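You operate a simulated robot arm through the tools that you are given. There is no shell and no other tool.

Carry out the task below with a simulated robot arm. There is one attempt and no reset: what you move stays moved.

## Task
Shut the bath down and lay both docked tubes on the grey board.
Fine: orange heat knob on 20, pump and power off before a tube comes out.

Only the result counts: the job must be done as asked and must still hold three seconds after the hand-in. Knocking over, shifting, dropping, spilling or breaking anything else fails it.

## Robot
A 6-joint arm with a two-finger parallel gripper, fixed in place. Base frame: the origin is on the floor under the middle of its stand, x ahead of it, y to its left, z up. Readings come in mm, rad, newtons and seconds.
It reaches about 1347 mm from its shoulder. Its first joint turns from -2.897 to 2.897 rad. Payload 3.91 kg.
The tool frame sits at the grasp point between the pads (the TCP): z along the fingers, y along the line on which they close. The tips reach 30 mm beyond it. The gripper opens to 110 mm. The fingers are 20 mm wide and 10 mm thick; the gripper's body (48 by 112 mm) begins 55 mm behind the TCP.
Orientation is told as [roll, pitch, yaw] about the base's x, y, z axes, in that order, counted from this pose: with the fingers straight down and closing along the base's y, the tool's x points along the base's -x, its y along +y and its z along -z.

## Interface
- The arm moves only by the tool play_rows. Its argument "targets" is a list of rows, each an object of numbers (a shift or turn left out is 0, a gripper value left out holds the last): "x", "y", "z": the shift along the tool's x, y, z in mm; "rx", "ry", "rz": the turn, a rotation vector about the tool's x, y, z in rad; "fingers": the opening, from 0 (shut) to 1 (fully open). In form: [{"x": .., "y": .., "z": .., "rx": .., "ry": .., "rz": .., "fingers": ..}, ...]. A call has 1 to 20 rows; each row shifts and turns the commanded pose from where the row before left it, along the tool's axes as they then stand. Each row takes 0.2 s and may step no farther than 50 mm and 0.15 rad from the row before; otherwise, or with a gripper value out of range, the whole call is refused. A pose out of reach is approached as far as the arm can. The call stops where the force on the tool passes 40 N (or 10 N more than at its start, if that is more) or the arm is blocked; 0.2 s more then pass. Each finger travels about 108 mm/s and halts on what it meets, pressing with about 43 N; the grip force reading is that of the motor and also rises with nothing between the fingers. The clock runs only during rows and for 0.2 s after the last one: add rows that do not move to give the fingers time. The reply holds the time, the measured pose of the TCP, the force on the tool along the base axes, the opening and the grip force, in the units named above and with some noise, with the torque about the TCP (base axes, N m) and any sound that the robot's microphone picked up.
- Cameras (640 x 400 px; columns grow to the right, rows downward): "scene" is fixed at [215.9, -646.6, 1468.6]; the picture's right is [0.90, -0.44, 0.00], its down [-0.16, -0.32, -0.93] and it looks along [0.41, 0.84, -0.36] (base axes); focal length 342 px, centre (320, 200). "wrist" rides on the gripper at [72, 17, -103] in the tool frame; the picture's right is [-0.23, 0.97, 0.00], its down [-0.76, -0.18, -0.62] and it looks along [-0.61, -0.14, 0.78] (tool axes); focal length 222 px, centre (320, 200). There is no depth. A picture from a camera that has moved, and an enlarged one, comes with that camera's place and axes in the base frame and with its lens. The place of the scene camera against the robot may be out by one fixed shift of up to 18 mm in any direction.
- grab_frame(camera): a new picture of that camera. It takes no simulated time.
- close_up(camera, box): a new picture of the part [left, top, right, bottom] of that camera's present view, enlarged. It takes no simulated time.
- hand_in(): hands the job in; it is judged then, once.

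Nothing tells you positions but the pictures and the camera data. Unless the task says otherwise, let go and move clear before handing in.

The tools are called after "Request:" as name(argument=value, ...) on one line, values as JSON. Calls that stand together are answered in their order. play_rows: Moves the arm, as the interface text tells. Its arguments: {"type":"object","properties":{"targets":{"type":"array"}},"required":["targets"]} The other tools are called the same way: grab_frame (camera) takes a picture; close_up (camera, box) takes an enlarged picture of a part of a camera's view; hand_in () hands the job in.

At the start:

```text
time: 0.0
position: [392.6, 393.7, 1189.4]
tcp_rot: [-0.001, -0.002, 0.0]
contact_force: [0.4, 0.2, 0.2]
torque: [0.01, 0.0, -0.04]
grip_width: 110.0
gripper_force: 0.0
```

scene: 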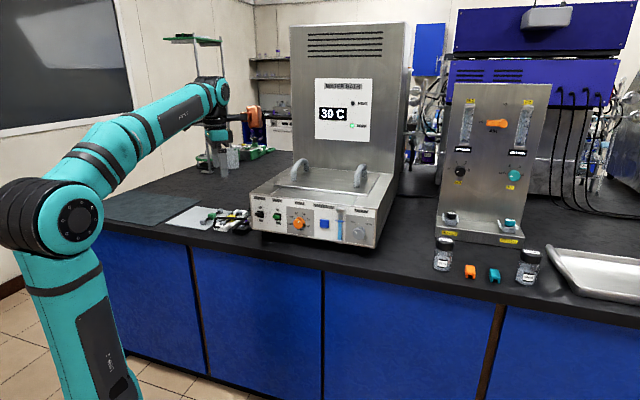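
wrist: 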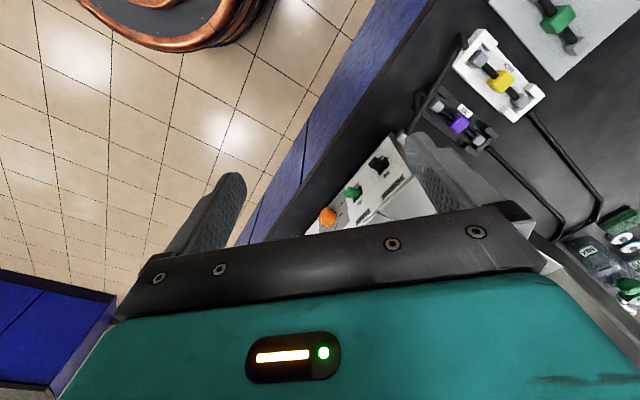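

I see a water bath with a front panel (knobs, switches), a grey board to its left, and some docked tubes/clips near it. I'll look closer before moving.

Request:
close_up(camera="scene", box=[240, 140, 400, 260])

Request:
close_up(camera="scene", box=[150, 180, 270, 255])

Request:
close_up(camera="wrist", box=[300, 0, 640, 250])

Request:
close_up(camera="scene", box=[280, 70, 400, 150])

```text
3.33 times, centred on (320, 200) of scene
camera zoom: at [215.9, -646.6, 1468.6], right [0.9, -0.44, 0.0], down [-0.16, -0.32, -0.93], along [0.41, 0.84, -0.36], focal length 1138 px, centre (320, 200)
```

zoom: 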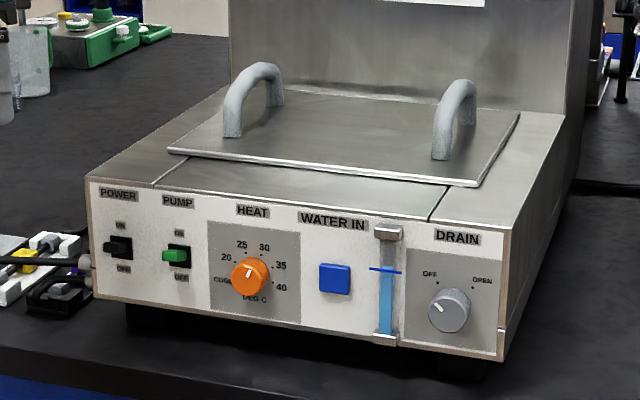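

```text
5.33 times, centred on (210, 218) of scene
camera zoom: at [215.9, -646.6, 1468.6], right [0.9, -0.44, 0.0], down [-0.16, -0.32, -0.93], along [0.41, 0.84, -0.36], focal length 1822 px, centre (907, 107)
```

zoom: 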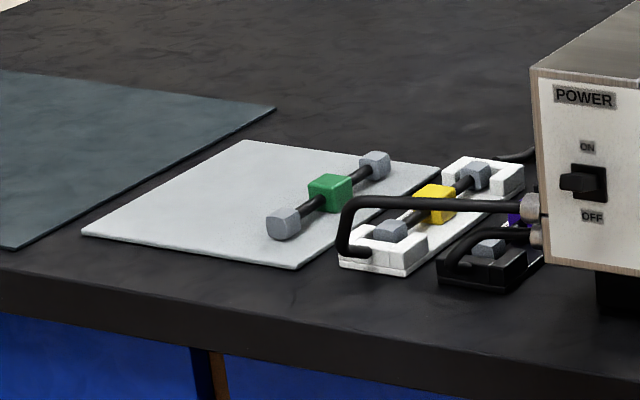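

```text
1.60 times, centred on (470, 125) of wrist
camera zoom: at [320.5, 408.7, 1292.5], right [0.23, 0.97, 0.0], down [0.76, -0.18, 0.62], along [0.61, -0.14, -0.78], focal length 355 px, centre (80, 320)
```

zoom: 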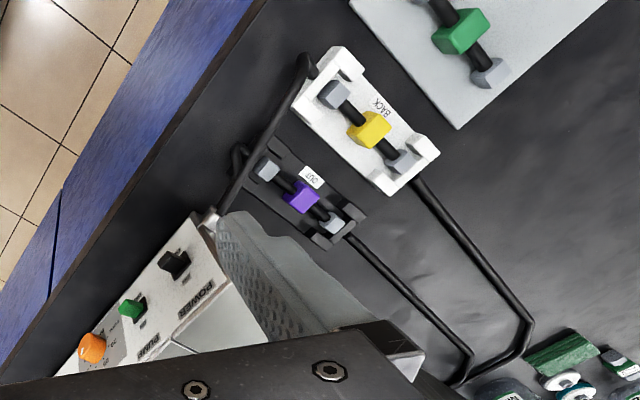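

```text
5.00 times, centred on (340, 110) of scene
camera zoom: at [215.9, -646.6, 1468.6], right [0.9, -0.44, 0.0], down [-0.16, -0.32, -0.93], along [0.41, 0.84, -0.36], focal length 1708 px, centre (220, 650)
```

zoom: 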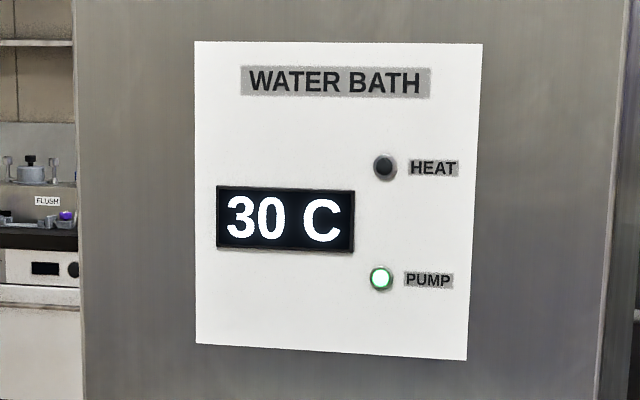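

The bath panel faces the robot at an angle, with power and pump switches, the orange heat knob and two docked tubes (yellow "BACK", purple "OUT") to its left, next to the light grey board. I'll zoom further to read the dials and docks.

Request:
close_up(camera="scene", box=[285, 205, 325, 235])

Request:
close_up(camera="scene", box=[245, 195, 295, 230])

Request:
close_up(camera="scene", box=[205, 205, 255, 240])

Request:
close_up(camera="scene", box=[410, 190, 640, 310])

Request:
close_up(camera="wrist", box=[290, 120, 440, 240])

Request:
close_up(camera="wrist", box=[400, 20, 560, 170])

```text
13.33 times, centred on (305, 220) of scene
camera zoom: at [215.9, -646.6, 1468.6], right [0.9, -0.44, 0.0], down [-0.16, -0.32, -0.93], along [0.41, 0.84, -0.36], focal length 4554 px, centre (520, -67)
```

zoom: 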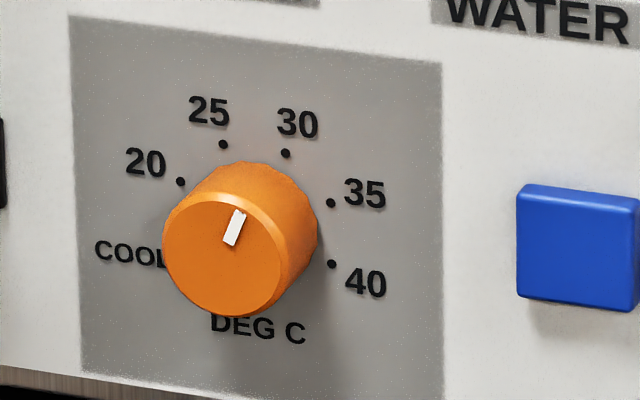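

```text
11.43 times, centred on (270, 212) of scene
camera zoom: at [215.9, -646.6, 1468.6], right [0.9, -0.44, 0.0], down [-0.16, -0.32, -0.93], along [0.41, 0.84, -0.36], focal length 3903 px, centre (891, 57)
```

zoom: 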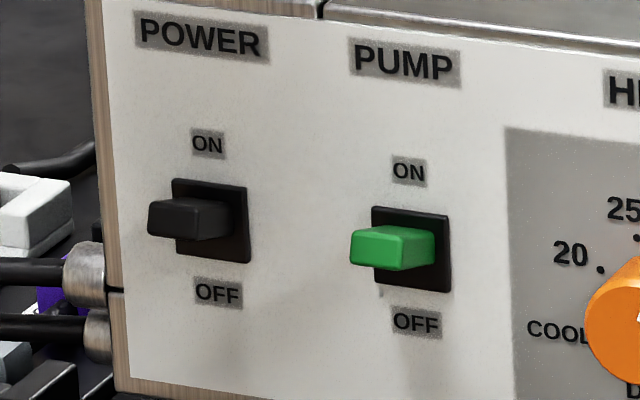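

```text
11.43 times, centred on (230, 222) of scene
camera zoom: at [215.9, -646.6, 1468.6], right [0.9, -0.44, 0.0], down [-0.16, -0.32, -0.93], along [0.41, 0.84, -0.36], focal length 3903 px, centre (1349, -57)
```

zoom: 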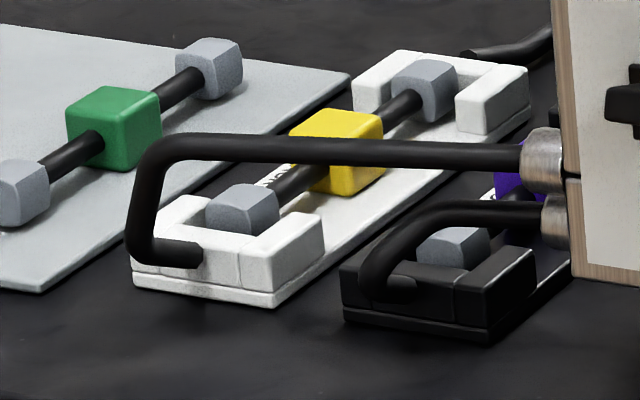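

```text
2.78 times, centred on (525, 250) of scene
camera zoom: at [215.9, -646.6, 1468.6], right [0.9, -0.44, 0.0], down [-0.16, -0.32, -0.93], along [0.41, 0.84, -0.36], focal length 950 px, centre (-250, 61)
```

zoom: 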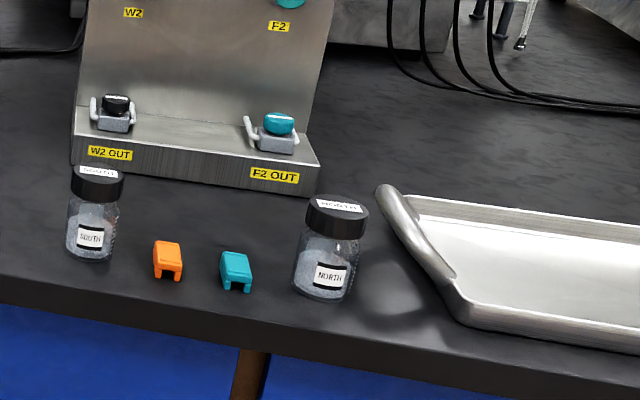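

```text
3.33 times, centred on (365, 180) of wrist
camera zoom: at [320.5, 408.7, 1292.5], right [0.23, 0.97, 0.0], down [0.76, -0.18, 0.62], along [0.61, -0.14, -0.78], focal length 740 px, centre (170, 267)
```

zoom: 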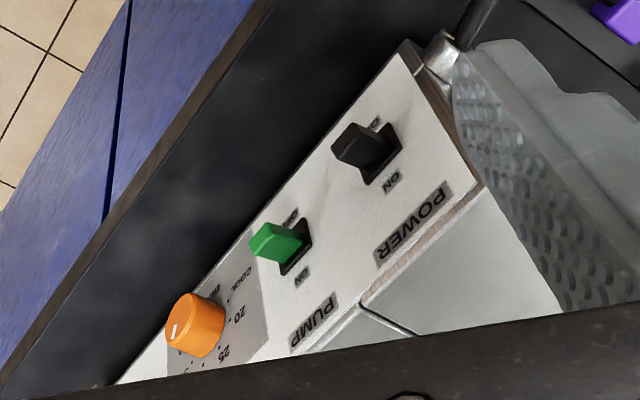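

```text
2.67 times, centred on (480, 95) of wrist
camera zoom: at [320.5, 408.7, 1292.5], right [0.23, 0.97, 0.0], down [0.76, -0.18, 0.62], along [0.61, -0.14, -0.78], focal length 592 px, centre (-107, 480)
```

zoom: 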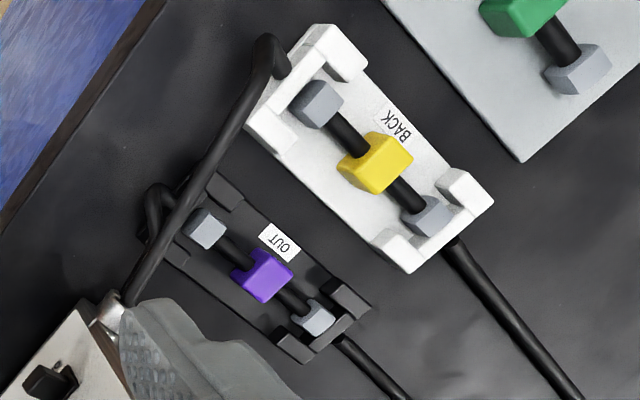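

Levers are toggles tilted up (ON), the knob points at 30, and "20" lies about 93° counter-clockwise from it. The yellow tube is at roughly (450, 657, 910) and the power lever at about (513, 458, 981). I'll move left at height to see the docks and board from above.

Request:
play_rows(targets=[{"y": 40}, {"y": 40}, {"y": 40}, {"y": 40}, {"y": 40}, {"y": 40}, {}])

Request:
grab_frame(camera="wrist")

Request:
grab_frame(camera="scene")

```text
time: 1.6
position: [392.7, 633.2, 1190.3]
tcp_rot: [0.001, -0.002, 0.0]
contact_force: [1.4, 0.1, -0.8]
torque: [0.0, 0.01, 0.02]
grip_width: 110.1
gripper_force: 0.0
```

```text
taken
camera wrist: at [320.9, 649.6, 1293.4], right [0.23, 0.97, 0.0], down [0.76, -0.18, 0.62], along [0.61, -0.14, -0.78], focal length 222 px, centre (320, 200)
```

wrist: 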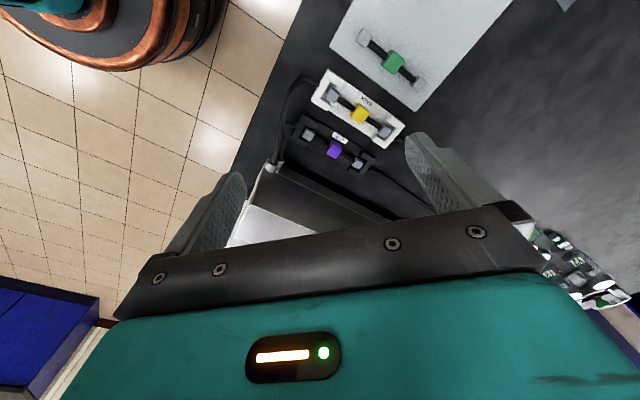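

```text
taken
```

scene: 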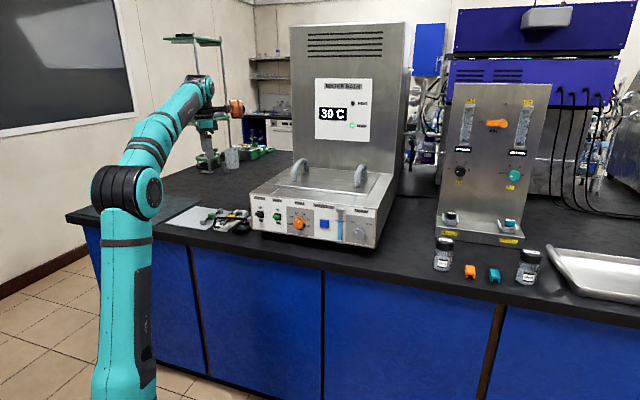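

The arm now sits above the docks, and the docks and light grey board are visible from above. I'll zoom in for measurements.

Request:
close_up(camera="wrist", box=[260, 0, 440, 110])

Request:
close_up(camera="wrist", box=[260, 60, 420, 170])

Request:
close_up(camera="wrist", box=[300, 0, 600, 180])

Request:
close_up(camera="scene", box=[60, 140, 270, 260])

```text
3.56 times, centred on (350, 55) of wrist
camera zoom: at [320.9, 649.6, 1293.4], right [0.23, 0.97, 0.0], down [0.76, -0.18, 0.62], along [0.61, -0.14, -0.78], focal length 790 px, centre (213, 716)
```

zoom: 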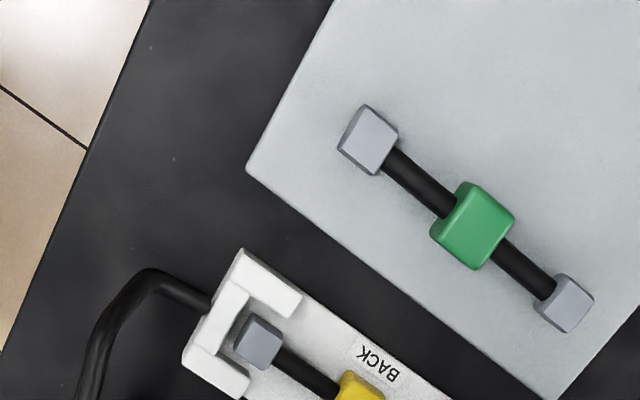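

```text
3.64 times, centred on (340, 115) of wrist
camera zoom: at [320.9, 649.6, 1293.4], right [0.23, 0.97, 0.0], down [0.76, -0.18, 0.62], along [0.61, -0.14, -0.78], focal length 808 px, centre (247, 509)
```

zoom: 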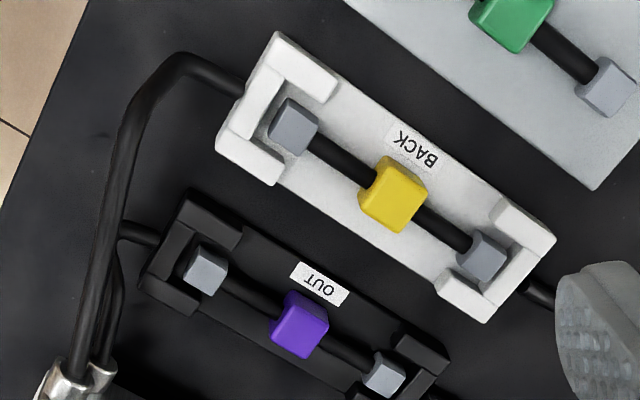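

```text
2.13 times, centred on (450, 90) of wrist
camera zoom: at [320.9, 649.6, 1293.4], right [0.23, 0.97, 0.0], down [0.76, -0.18, 0.62], along [0.61, -0.14, -0.78], focal length 474 px, centre (43, 435)
```

zoom: 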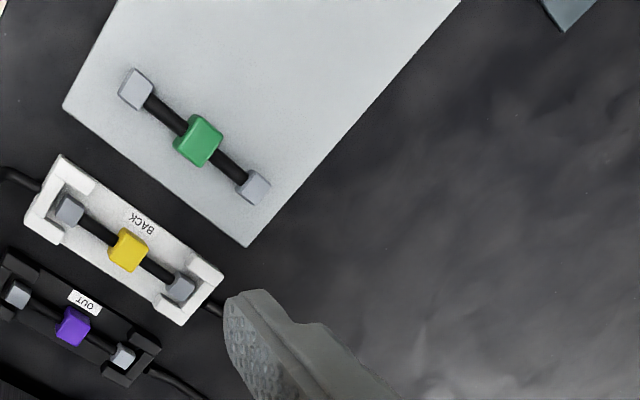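

```text
3.05 times, centred on (165, 200) of scene
camera zoom: at [215.9, -646.6, 1468.6], right [0.9, -0.44, 0.0], down [-0.16, -0.32, -0.93], along [0.41, 0.84, -0.36], focal length 1041 px, centre (792, 200)
```

zoom: 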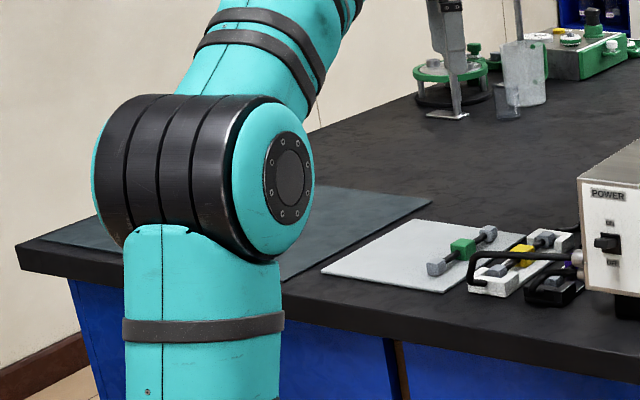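

The light grey board (with a green spare tube already on it) has a corner near (496, 797, 853), and a separate dark slate mat lies further left. The panel appears to run at about -45° in the plane, so next I go in front of it and turn the tool horizontal to face the knob.

Request:
play_rows(targets=[{"y": -48}, {"y": -48}, {"y": -48}, {"y": -48}, {"y": -48}, {"x": -34, "y": -36}, {"x": -34, "y": -36}, {"x": -34, "y": -36}, {"x": -34, "y": -36}, {}])

Request:
grab_frame(camera="wrist")

Request:
close_up(camera="wrist", box=[250, 0, 490, 170])

Request:
grab_frame(camera="scene")

```text
time: 3.8
position: [528.5, 250.0, 1188.7]
tcp_rot: [0.001, -0.002, -0.001]
contact_force: [-0.4, 0.0, 0.4]
torque: [-0.02, 0.02, 0.01]
grip_width: 109.8
gripper_force: 0.1
```

```text
taken
camera wrist: at [455.7, 266.5, 1291.9], right [0.23, 0.97, 0.0], down [0.76, -0.18, 0.62], along [0.61, -0.14, -0.78], focal length 222 px, centre (320, 200)
```

wrist: 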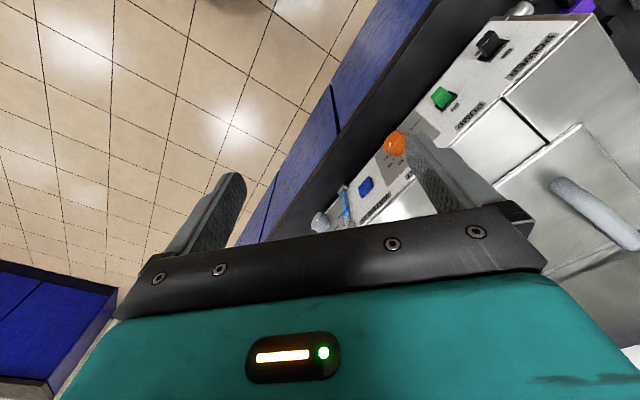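

```text
2.35 times, centred on (370, 85) of wrist
camera zoom: at [455.7, 266.5, 1291.9], right [0.23, 0.97, 0.0], down [0.76, -0.18, 0.62], along [0.61, -0.14, -0.78], focal length 523 px, centre (202, 471)
```

zoom: 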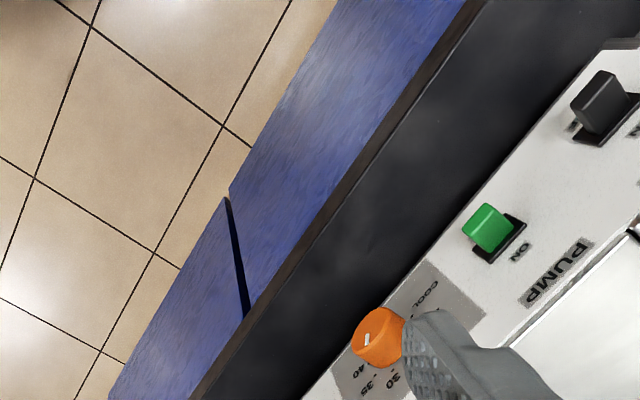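

```text
taken
```

scene: 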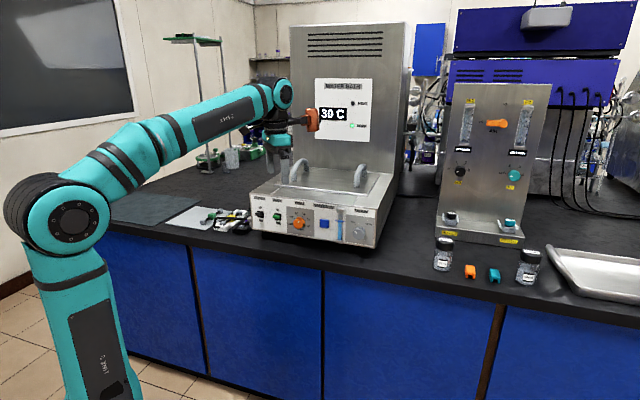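

Power lever tip ≈ (519, 454, 969), pump lever tip ≈ (568, 403, 971), knob front ≈ (628, 345, 958), panel running at -45°. Now I turn the tool to face the panel horizontally, at height.

Request:
play_rows(targets=[{"rz": -0.15}, {"rz": -0.15}, {"rz": -0.15}, {"rz": -0.15}, {"rz": -0.15}, {"rz": -0.0354}, {"ry": -0.14}, {"ry": -0.14}, {"ry": -0.14}, {"ry": -0.14}, {"ry": -0.14}, {}])

Request:
grab_frame(camera="scene")

Request:
grab_frame(camera="wrist")

```text
time: 6.4
position: [527.2, 249.0, 1190.7]
tcp_rot: [-0.002, -0.705, 0.786]
contact_force: [-0.1, 0.7, 0.1]
torque: [-0.02, 0.0, -0.01]
grip_width: 110.0
gripper_force: 0.1
```

```text
taken
```

scene: 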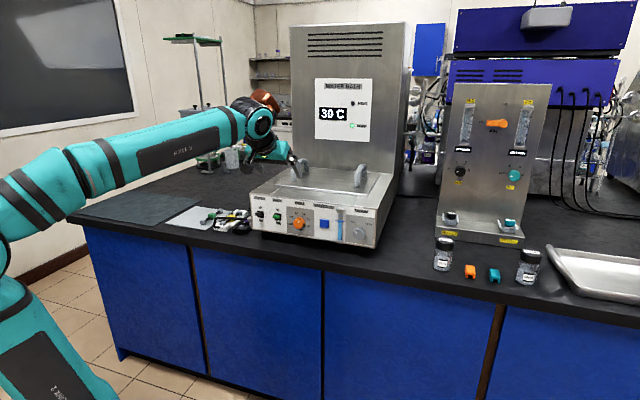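

```text
taken
camera wrist: at [430.7, 173.7, 1221.4], right [-0.57, 0.81, 0.15], down [0.25, 0.0, 0.97], along [0.79, 0.58, -0.2], focal length 222 px, centre (320, 200)
```

wrist: 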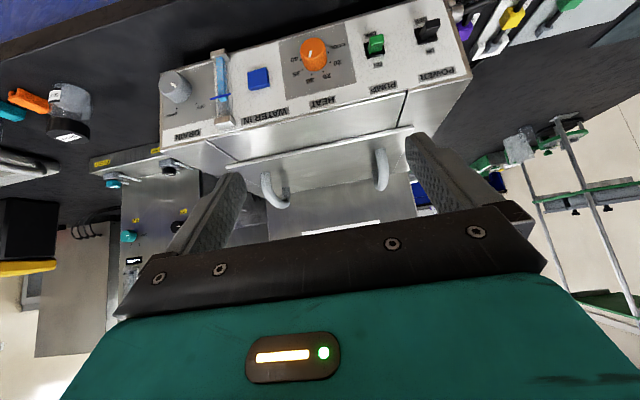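

Fingers are tilted about 40° toward the panel and the wrist view shows the whole panel (upside down). I'll zoom here, then keep turning to horizontal.

Request:
close_up(camera="wrist", box=[240, 0, 480, 150])

Request:
play_rows(targets=[{"ry": -0.144}, {"ry": -0.144}, {"ry": -0.144}, {"ry": -0.144}, {"ry": -0.144}, {"ry": -0.144}, {}])

Request:
grab_frame(camera="wrist")

Request:
grab_frame(camera="scene")

```text
2.67 times, centred on (360, 75) of wrist
camera zoom: at [430.7, 173.7, 1221.4], right [-0.57, 0.81, 0.15], down [0.25, 0.0, 0.97], along [0.79, 0.58, -0.2], focal length 592 px, centre (213, 533)
```

zoom: 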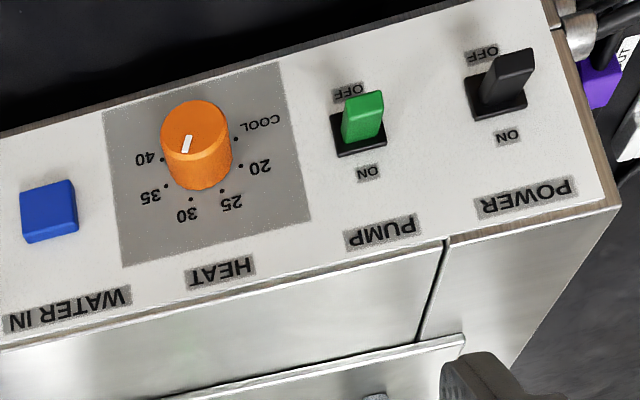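

```text
time: 8.0
position: [530.0, 248.8, 1190.2]
tcp_rot: [-0.121, -1.564, 0.908]
contact_force: [0.1, 0.4, -0.2]
torque: [-0.01, 0.0, -0.01]
grip_width: 110.2
gripper_force: 0.0
```

```text
taken
camera wrist: at [444.4, 185.9, 1117.7], right [-0.69, 0.69, 0.23], down [-0.31, -0.56, 0.76], along [0.66, 0.45, 0.6], focal length 222 px, centre (320, 200)
```

wrist: 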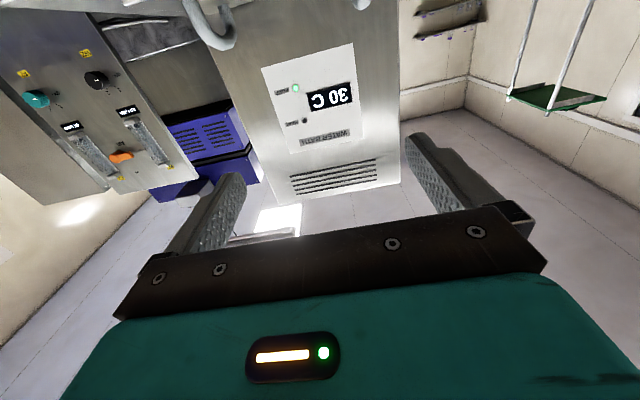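

```text
taken
```

scene: 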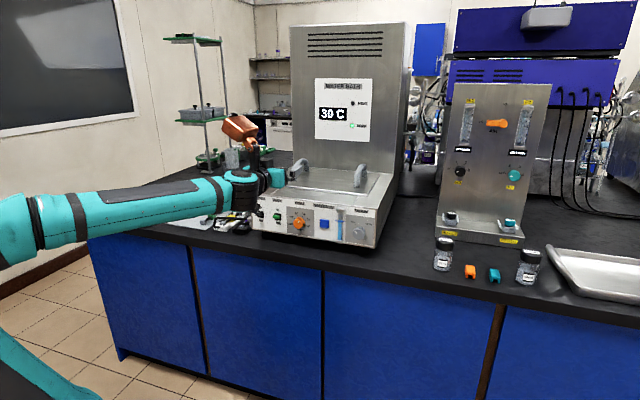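

Tool is horizontal and lined up with the knob in the panel's direction (knob axis at about z≈955). I lower toward knob height, still well in front of the panel, and look.

Request:
play_rows(targets=[{"x": 45, "fingers": 0.6}, {"x": 45}, {"x": 45}, {"x": 45}, {}])

Request:
grab_frame(camera="wrist")

Request:
grab_frame(camera="scene")

```text
time: 9.2
position: [529.4, 248.5, 1007.7]
tcp_rot: [-0.098, -1.566, 0.883]
contact_force: [0.2, -0.2, 0.0]
torque: [0.03, -0.04, 0.03]
grip_width: 66.0
gripper_force: 0.1
```

```text
taken
camera wrist: at [443.9, 185.9, 935.7], right [-0.69, 0.69, 0.23], down [-0.31, -0.56, 0.76], along [0.66, 0.46, 0.6], focal length 222 px, centre (320, 200)
```

wrist: 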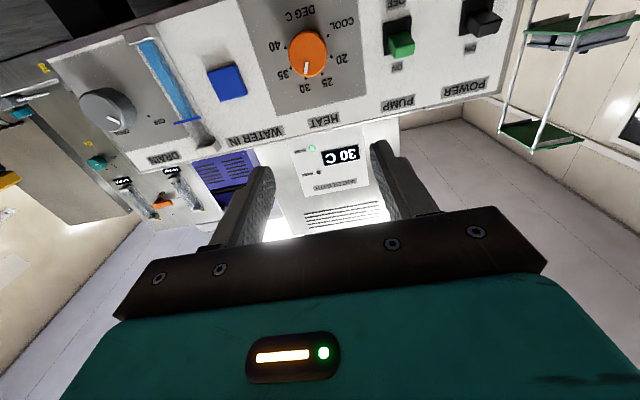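

```text
taken
```

scene: 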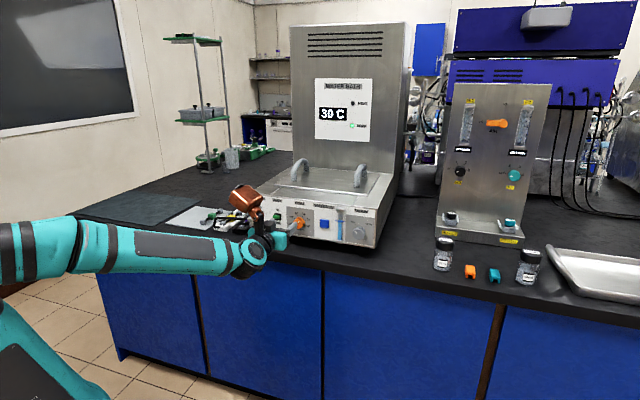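

I'm in front of the panel with the knob and switches in view. I'll zoom in to refine the knob axis.

Request:
close_up(camera="wrist", box=[250, 0, 400, 100])

Request:
close_up(camera="wrist", box=[370, 0, 530, 100])

Request:
close_up(camera="scene", box=[200, 160, 340, 280])

```text
4.00 times, centred on (325, 50) of wrist
camera zoom: at [443.9, 185.9, 935.7], right [-0.69, 0.69, 0.23], down [-0.31, -0.56, 0.76], along [0.66, 0.46, 0.6], focal length 888 px, centre (300, 800)
```

zoom: 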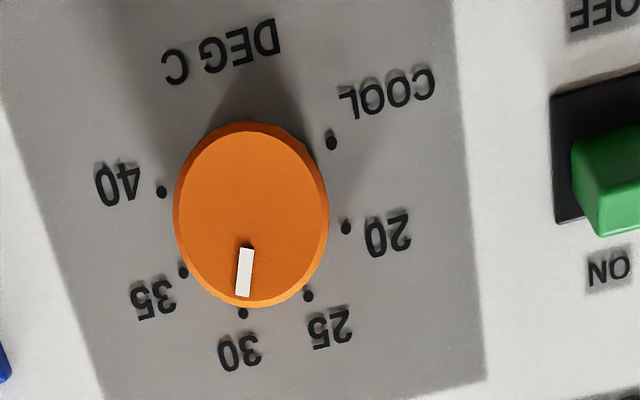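

```text
4.00 times, centred on (450, 50) of wrist
camera zoom: at [443.9, 185.9, 935.7], right [-0.69, 0.69, 0.23], down [-0.31, -0.56, 0.76], along [0.66, 0.46, 0.6], focal length 888 px, centre (-200, 800)
```

zoom: 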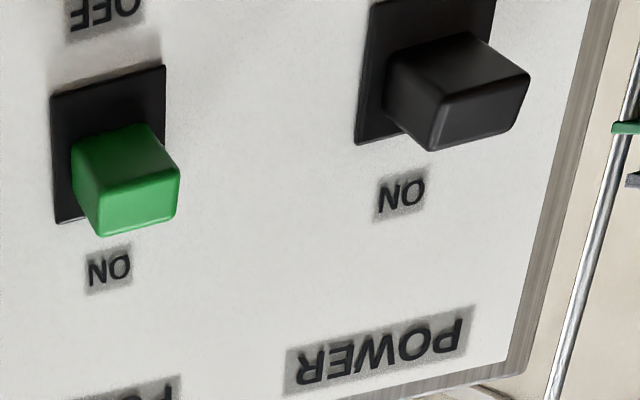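

```text
3.33 times, centred on (270, 220) of scene
camera zoom: at [215.9, -646.6, 1468.6], right [0.9, -0.44, 0.0], down [-0.16, -0.32, -0.93], along [0.41, 0.84, -0.36], focal length 1138 px, centre (487, 133)
```

zoom: 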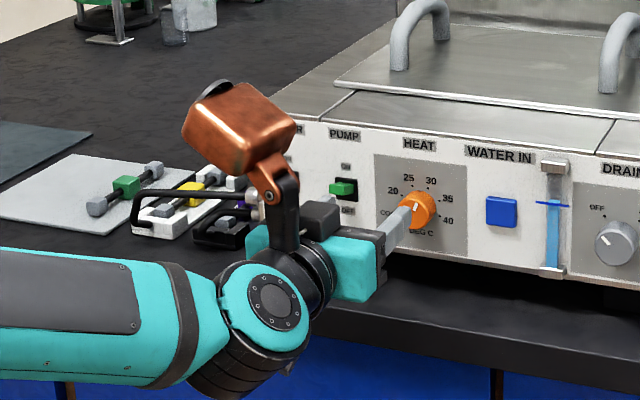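

Knob axis measured at about (643, 362, 955.5) on the panel (panel plane 710 mm along the approach direction), so the tool only needs lowering about 52 mm. I'll pre-turn the wrist +0.8 rad so the 93° turn is centred on neutral, staying clear of the panel for now.

Request:
play_rows(targets=[{"x": 26}, {"x": 26}, {"rz": 0.14}, {"rz": 0.14}, {"rz": 0.14}, {"rz": 0.14}, {"rz": 0.14}, {"rz": 0.1}, {}])

Request:
grab_frame(camera="wrist")

Request:
close_up(camera="scene", box=[200, 160, 340, 280])

```text
time: 11.2
position: [526.7, 248.1, 958.5]
tcp_rot: [1.563, -0.769, -0.782]
contact_force: [-0.5, 0.3, 0.9]
torque: [0.02, -0.02, -0.01]
grip_width: 66.0
gripper_force: 0.1
```

```text
taken
camera wrist: at [409.9, 218.9, 919.6], right [-0.36, 0.37, 0.86], down [0.03, -0.91, 0.41], along [0.93, 0.18, 0.32], focal length 222 px, centre (320, 200)
```

wrist: 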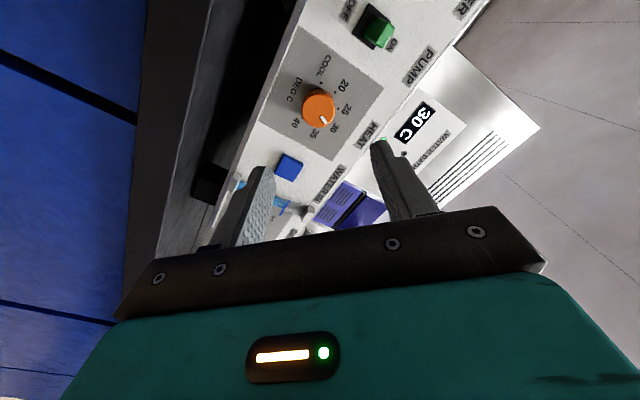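

```text
3.33 times, centred on (270, 220) of scene
camera zoom: at [215.9, -646.6, 1468.6], right [0.9, -0.44, 0.0], down [-0.16, -0.32, -0.93], along [0.41, 0.84, -0.36], focal length 1138 px, centre (487, 133)
```

zoom: 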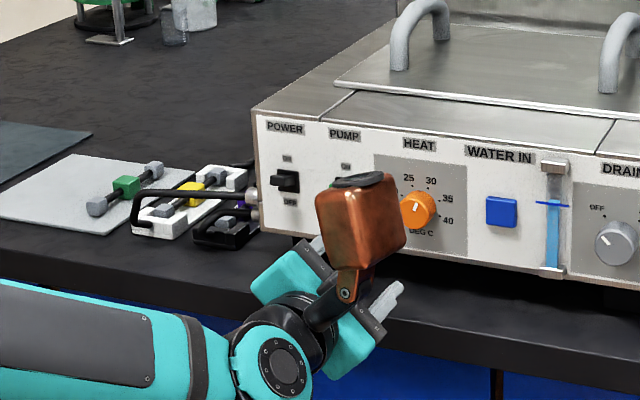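

The wrist is pre-turned and the fingers straddle the knob's height. I'll take a still reading to separate noise from true position.

Request:
play_rows(targets=[{}, {}])

Request:
close_up(camera="wrist", box=[250, 50, 400, 160])

```text
time: 11.8
position: [527.9, 247.6, 958.1]
tcp_rot: [1.564, -0.771, -0.78]
contact_force: [-0.8, 0.6, 0.9]
torque: [0.01, 0.01, 0.01]
grip_width: 66.0
gripper_force: 0.1
```

```text
3.64 times, centred on (325, 105) of wrist
camera zoom: at [409.9, 218.9, 919.5], right [-0.36, 0.37, 0.86], down [0.03, -0.91, 0.41], along [0.93, 0.18, 0.32], focal length 808 px, centre (302, 546)
```

zoom: 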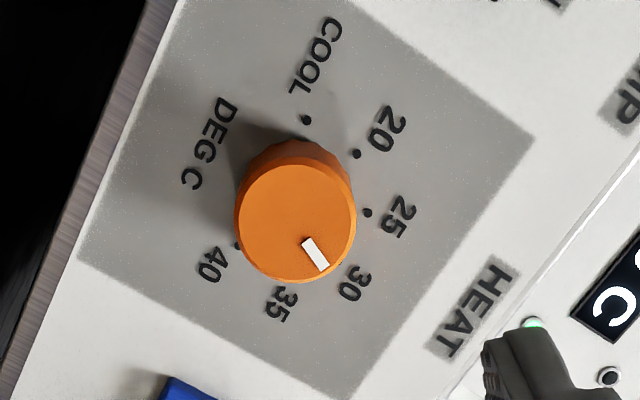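

Everything agrees: knob axis at about z=956 on the panel, with my tool axis about 1–2 mm off. I correct that and advance most of the way toward the knob, fingers open.

Request:
play_rows(targets=[{"x": 0.3, "y": -1.9, "z": 30}, {"z": 30}, {"z": 25}, {"z": 15}, {}])

Request:
grab_frame(camera="wrist")

Request:
close_up(camera="scene", box=[220, 160, 360, 280])

```text
time: 13.0
position: [600.2, 319.0, 956.4]
tcp_rot: [1.565, -0.772, -0.78]
contact_force: [0.0, -1.0, -0.1]
torque: [0.0, 0.02, -0.02]
grip_width: 65.9
gripper_force: 0.0
```

```text
taken
camera wrist: at [481.9, 289.3, 917.5], right [-0.36, 0.37, 0.86], down [0.03, -0.91, 0.41], along [0.93, 0.18, 0.32], focal length 222 px, centre (320, 200)
```

wrist: 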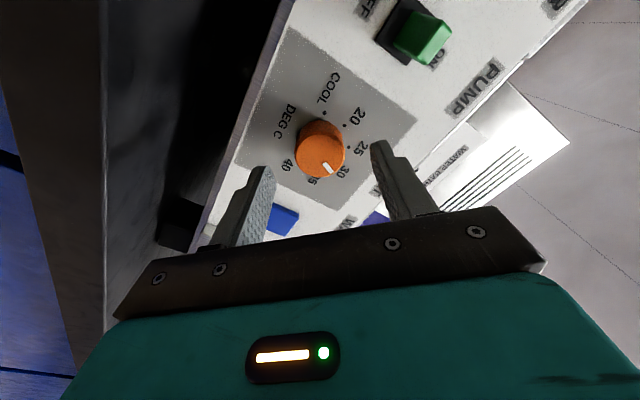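

```text
3.33 times, centred on (290, 220) of scene
camera zoom: at [215.9, -646.6, 1468.6], right [0.9, -0.44, 0.0], down [-0.16, -0.32, -0.93], along [0.41, 0.84, -0.36], focal length 1138 px, centre (420, 133)
```

zoom: 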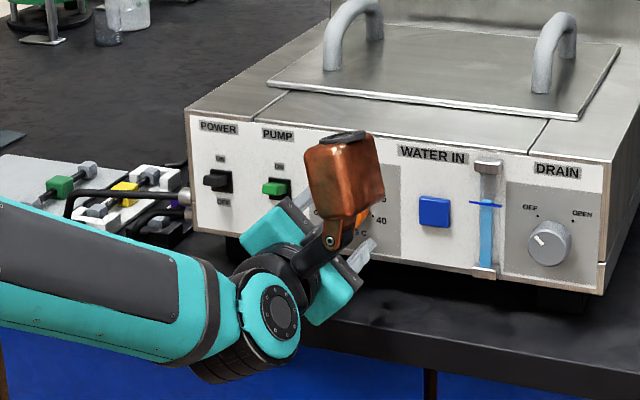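

The fingers are now just in front of the knob, straddling it. I advance the last 24 mm so the tips stop a few mm short of the panel.

Request:
play_rows(targets=[{"z": 8}, {"z": 8}, {"z": 8}, {}])

Request:
grab_frame(camera="wrist")

```text
time: 14.0
position: [616.8, 335.2, 955.9]
tcp_rot: [1.564, -0.771, -0.78]
contact_force: [0.3, 0.5, -0.5]
torque: [0.01, 0.0, -0.03]
grip_width: 66.2
gripper_force: 0.1
```

```text
taken
camera wrist: at [499.0, 305.5, 917.4], right [-0.36, 0.37, 0.86], down [0.03, -0.91, 0.41], along [0.93, 0.18, 0.32], focal length 222 px, centre (320, 200)
```

wrist: 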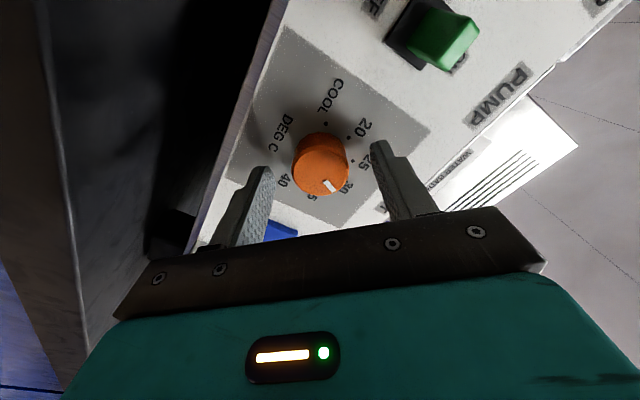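

The knob sits centred between the fingers. I close on it.

Request:
play_rows(targets=[{"fingers": 0.25}, {"fingers": 0.2}, {}, {}])

Request:
close_up(camera="wrist", box=[220, 60, 440, 220])

```text
time: 15.0
position: [616.6, 335.3, 955.8]
tcp_rot: [1.564, -0.77, -0.781]
contact_force: [0.4, 4.8, 6.4]
torque: [0.44, -0.4, 0.48]
grip_width: 35.5
gripper_force: 45.2
```

```text
2.50 times, centred on (330, 140) of wrist
camera zoom: at [498.7, 305.8, 917.7], right [-0.36, 0.37, 0.86], down [0.03, -0.91, 0.41], along [0.93, 0.18, 0.32], focal length 555 px, centre (295, 350)
```

zoom: 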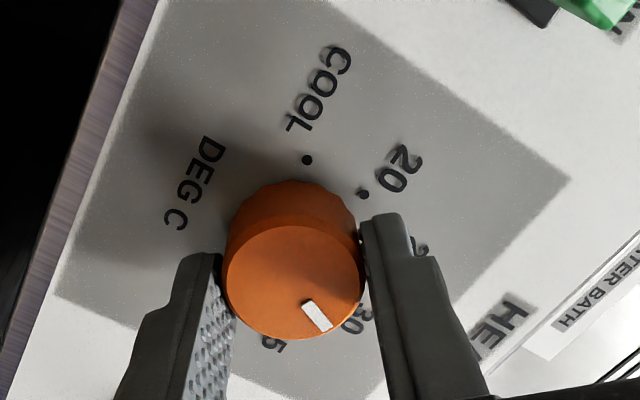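

The knob is held (35.5 mm). I turn it counter-clockwise (as seen from the front) in steps, checking halfway.

Request:
play_rows(targets=[{"rz": -0.1}, {"rz": -0.1}, {"rz": -0.1}, {"rz": -0.1}, {"rz": -0.1}, {"rz": -0.1}, {"rz": -0.1}, {"rz": -0.1}, {}])

Request:
grab_frame(camera="wrist")

Request:
close_up(camera="wrist", box=[220, 60, 440, 220])

Request:
grab_frame(camera="scene")

```text
time: 17.0
position: [614.0, 335.3, 953.3]
tcp_rot: [-0.327, -1.563, 1.115]
contact_force: [-14.5, 25.5, 7.1]
torque: [0.45, -0.46, 0.62]
grip_width: 35.0
gripper_force: 45.7
```

```text
taken
camera wrist: at [530.6, 273.1, 881.5], right [-0.69, 0.69, 0.22], down [-0.31, -0.56, 0.77], along [0.65, 0.46, 0.6], focal length 222 px, centre (320, 200)
```

wrist: 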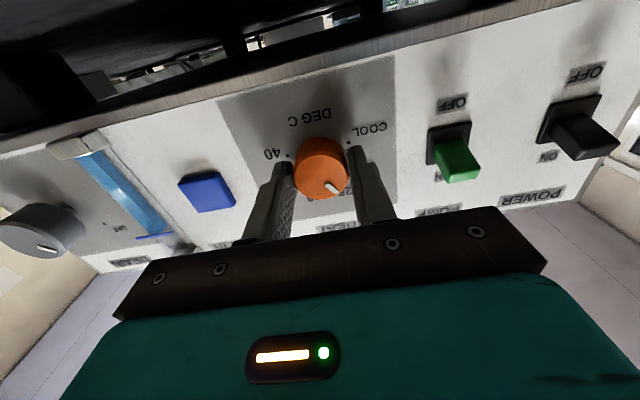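

```text
2.50 times, centred on (330, 140) of wrist
camera zoom: at [530.6, 273.1, 881.5], right [-0.69, 0.69, 0.22], down [-0.31, -0.56, 0.77], along [0.65, 0.46, 0.6], focal length 555 px, centre (295, 350)
```

zoom: 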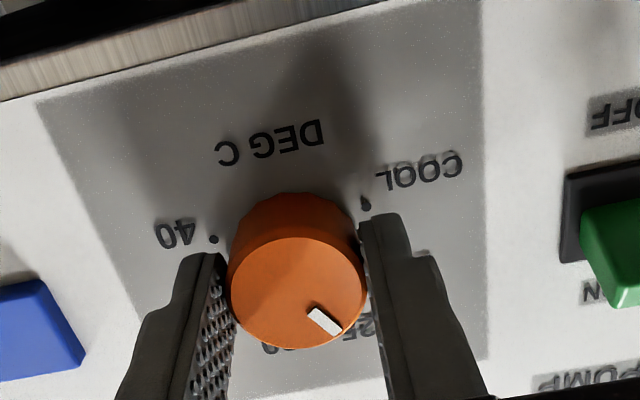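

```text
taken
```

scene: 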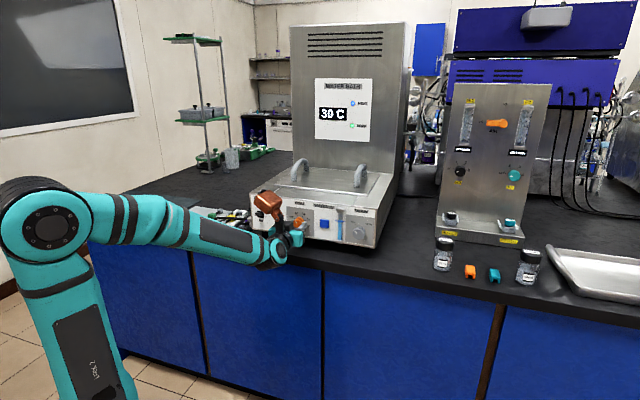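

The knob turns with the gripper (now near 25), but a 29 N side load has built up. I release, re-centre on the axis and re-grip before the second half.

Request:
play_rows(targets=[{"fingers": 0.5}, {}, {}])

Request:
close_up(camera="wrist", box=[220, 60, 440, 220])

Request:
close_up(camera="scene", box=[240, 70, 400, 260])

```text
time: 17.8
position: [617.9, 333.8, 955.0]
tcp_rot: [-0.114, -1.566, 0.898]
contact_force: [0.0, 0.9, -0.9]
torque: [0.02, 0.02, 0.0]
grip_width: 54.7
gripper_force: 0.1
```

```text
2.50 times, centred on (330, 140) of wrist
camera zoom: at [532.1, 271.7, 882.5], right [-0.69, 0.69, 0.23], down [-0.31, -0.56, 0.77], along [0.66, 0.46, 0.6], focal length 555 px, centre (295, 350)
```

zoom: 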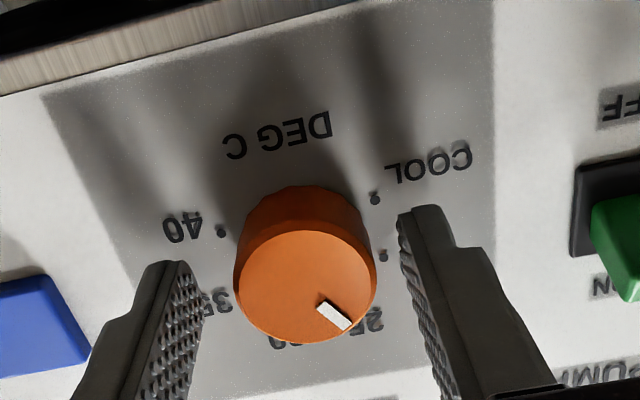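

```text
2.11 times, centred on (320, 165) of scene
camera zoom: at [215.9, -646.6, 1468.6], right [0.9, -0.44, 0.0], down [-0.16, -0.32, -0.93], along [0.41, 0.84, -0.36], focal length 719 px, centre (320, 274)
```

zoom: 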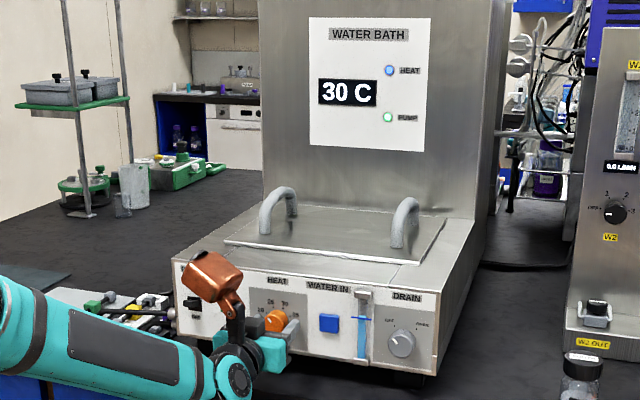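

The pointer is around 25 and the HEAT light went blue (setpoint below bath temperature). I shift about 3.5 mm left to the true axis, re-grip and turn further.

Request:
play_rows(targets=[{"y": 3.4, "x": 0.8}, {}, {"fingers": 0.2}, {}, {}])

```text
time: 19.0
position: [615.9, 335.6, 954.2]
tcp_rot: [-0.018, -1.567, 0.801]
contact_force: [13.2, -6.8, 2.3]
torque: [-0.28, 0.33, -0.57]
grip_width: 35.3
gripper_force: 45.0
```

Overshot slightly (14 N the other way), so the axis is about 1.7 mm back; I correct that and turn in small steps.

Request:
play_rows(targets=[{"y": -1.6}, {"rz": -0.1}, {"rz": -0.1}, {"rz": -0.1}, {"rz": -0.1}, {}])

Request:
close_up(camera="wrist", box=[220, 60, 440, 220])

```text
time: 20.2
position: [615.6, 335.2, 955.5]
tcp_rot: [-1.512, -1.199, 2.319]
contact_force: [1.5, 40.7, -6.7]
torque: [-0.29, 0.37, -0.48]
grip_width: 35.5
gripper_force: 44.8
out of reach, approached as far as the arm can: row 5
stopped in row 5: the force on the tool passed its limit at 66 N (the readings are from after the stop); the commanded pose is now the measured one
```

```text
2.50 times, centred on (330, 140) of wrist
camera zoom: at [550.7, 251.5, 883.1], right [-0.72, 0.68, -0.14], down [-0.5, -0.36, 0.79], along [0.49, 0.63, 0.6], focal length 555 px, centre (295, 350)
```

zoom: 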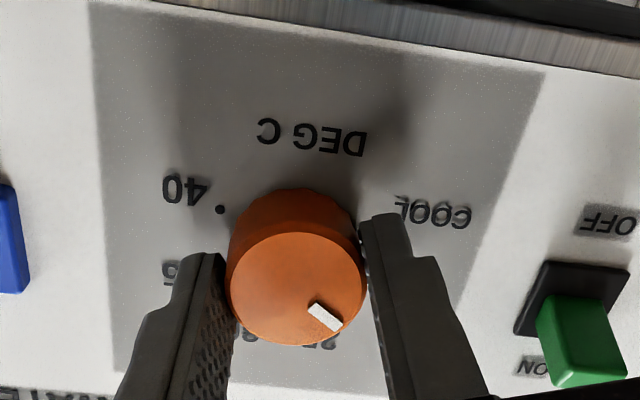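

A wrist joint limit stopped the turn (force spiked, arm stopped). I release the knob now, then will re-grip from the other side of the wrist's range.

Request:
play_rows(targets=[{"fingers": 0.55}, {}, {}])

Request:
close_up(camera="wrist", box=[220, 60, 440, 220])

Request:
close_up(camera="scene", box=[220, 170, 380, 260])

```text
time: 21.0
position: [616.9, 331.7, 956.3]
tcp_rot: [-1.518, -1.2, 2.324]
contact_force: [-0.5, -0.6, -0.4]
torque: [0.04, -0.02, -0.03]
grip_width: 60.4
gripper_force: 0.0
```

```text
2.50 times, centred on (330, 140) of wrist
camera zoom: at [551.1, 248.3, 883.9], right [-0.71, 0.69, -0.14], down [-0.5, -0.36, 0.79], along [0.49, 0.63, 0.6], focal length 555 px, centre (295, 350)
```

zoom: 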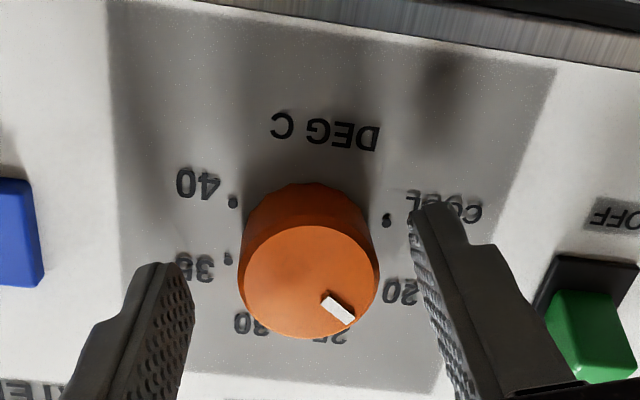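

```text
4.00 times, centred on (300, 215) of scene
camera zoom: at [215.9, -646.6, 1468.6], right [0.9, -0.44, 0.0], down [-0.16, -0.32, -0.93], along [0.41, 0.84, -0.36], focal length 1366 px, centre (400, 140)
```

zoom: 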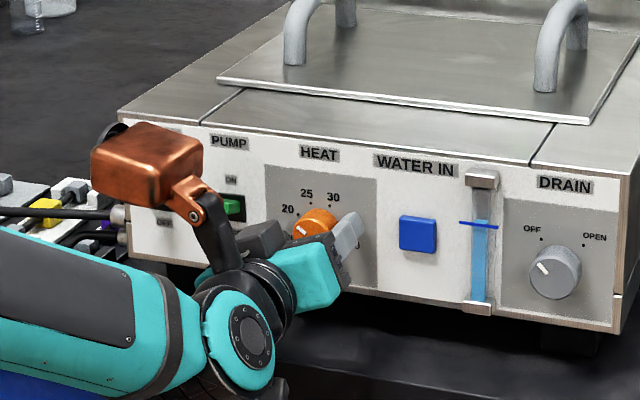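

The knob now points between 25 and 20. I'll zoom in to judge the remaining angle before re-gripping.

Request:
close_up(camera="scene", box=[280, 200, 330, 235])

Request:
close_up(camera="wrist", box=[280, 110, 400, 200])

```text
11.43 times, centred on (305, 218) of scene
camera zoom: at [215.9, -646.6, 1468.6], right [0.9, -0.44, 0.0], down [-0.16, -0.32, -0.93], along [0.41, 0.84, -0.36], focal length 3903 px, centre (491, 0)
```

zoom: 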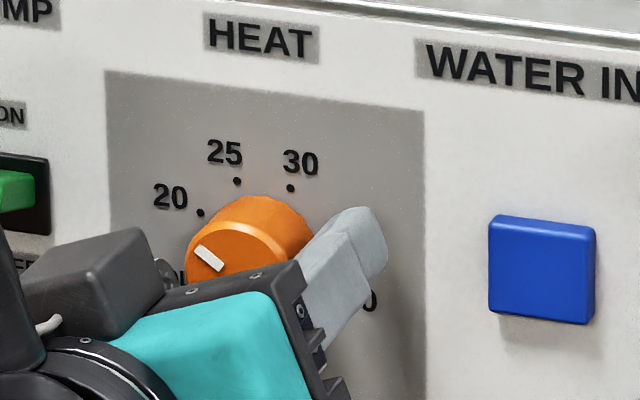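

```text
4.44 times, centred on (340, 155) of wrist
camera zoom: at [551.1, 248.3, 883.9], right [-0.71, 0.69, -0.14], down [-0.5, -0.36, 0.79], along [0.49, 0.63, 0.6], focal length 987 px, centre (231, 400)
```

zoom: 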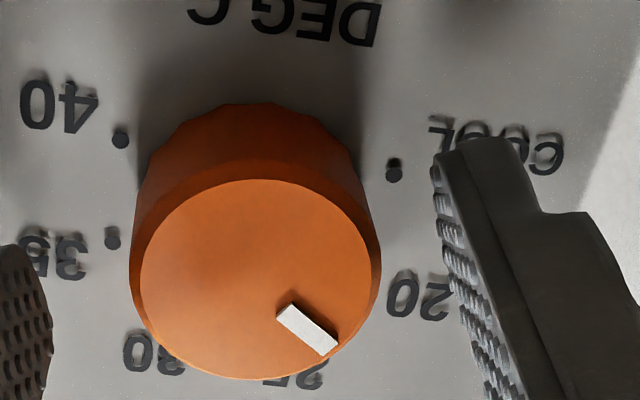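

Calibrating against the printed dots, marks sit at ±22.5°, ±67.5°, ±112.5° and the pointer is now at about −53°, so about −15° remains to reach 20. I re-centre, rotate the open gripper back 0.4 rad, and grip again.

Request:
play_rows(targets=[{"y": 2.6}, {"rz": 0.14}, {"rz": 0.14}, {"rz": 0.12}, {}, {}])

Request:
close_up(camera="wrist", box=[220, 60, 440, 220])

```text
time: 22.4
position: [615.6, 334.0, 955.7]
tcp_rot: [1.01, -1.536, -0.213]
contact_force: [0.4, 0.1, -0.2]
torque: [0.01, -0.02, 0.04]
grip_width: 60.4
gripper_force: 0.1
```

```text
2.50 times, centred on (330, 140) of wrist
camera zoom: at [528.3, 270.4, 884.5], right [-0.69, 0.68, 0.26], down [-0.28, -0.58, 0.77], along [0.67, 0.46, 0.59], focal length 555 px, centre (295, 350)
```

zoom: 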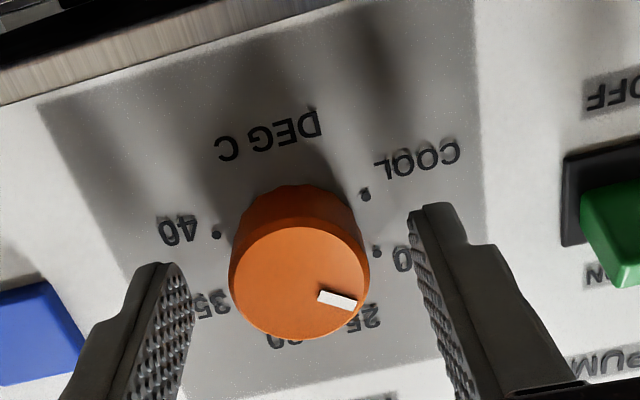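

Well centred now (p≈199, z≈955.7). Grip and turn −0.25 rad.

Request:
play_rows(targets=[{"fingers": 0.2}, {}, {}, {"rz": -0.08}, {"rz": -0.08}, {"rz": -0.08}, {}])

Request:
play_rows(targets=[{"fingers": 0.55}, {}, {}])

Request:
close_up(camera="wrist", box=[220, 60, 440, 220])

Request:
close_up(camera="scene", box=[280, 200, 330, 235])

```text
time: 24.0
position: [614.2, 333.8, 954.9]
tcp_rot: [-1.484, -1.359, 2.285]
contact_force: [-12.7, 9.9, -0.6]
torque: [-0.27, 0.27, -0.51]
grip_width: 35.2
gripper_force: 45.1
```

```text
time: 24.8
position: [615.0, 333.0, 955.2]
tcp_rot: [-1.48, -1.36, 2.282]
contact_force: [0.4, 1.5, 0.5]
torque: [-0.02, -0.01, 0.0]
grip_width: 60.3
gripper_force: 0.1
```

```text
2.50 times, centred on (330, 140) of wrist
camera zoom: at [541.0, 258.1, 881.9], right [-0.72, 0.7, 0.02], down [-0.41, -0.45, 0.79], along [0.56, 0.56, 0.61], focal length 555 px, centre (295, 350)
```

zoom: 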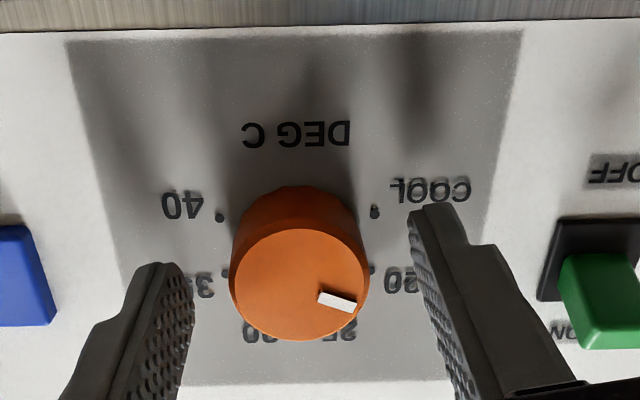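

```text
11.43 times, centred on (305, 218) of scene
camera zoom: at [215.9, -646.6, 1468.6], right [0.9, -0.44, 0.0], down [-0.16, -0.32, -0.93], along [0.41, 0.84, -0.36], focal length 3903 px, centre (491, 0)
```

zoom: 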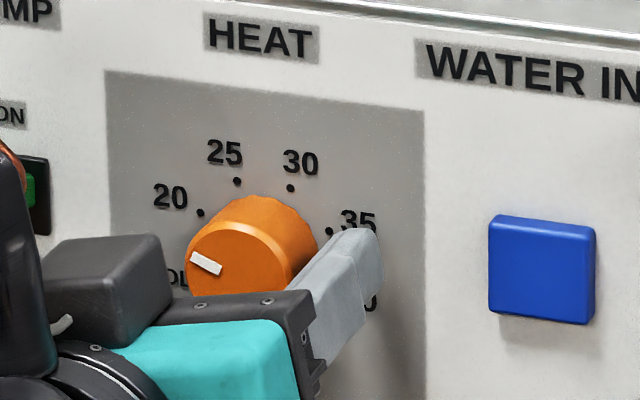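

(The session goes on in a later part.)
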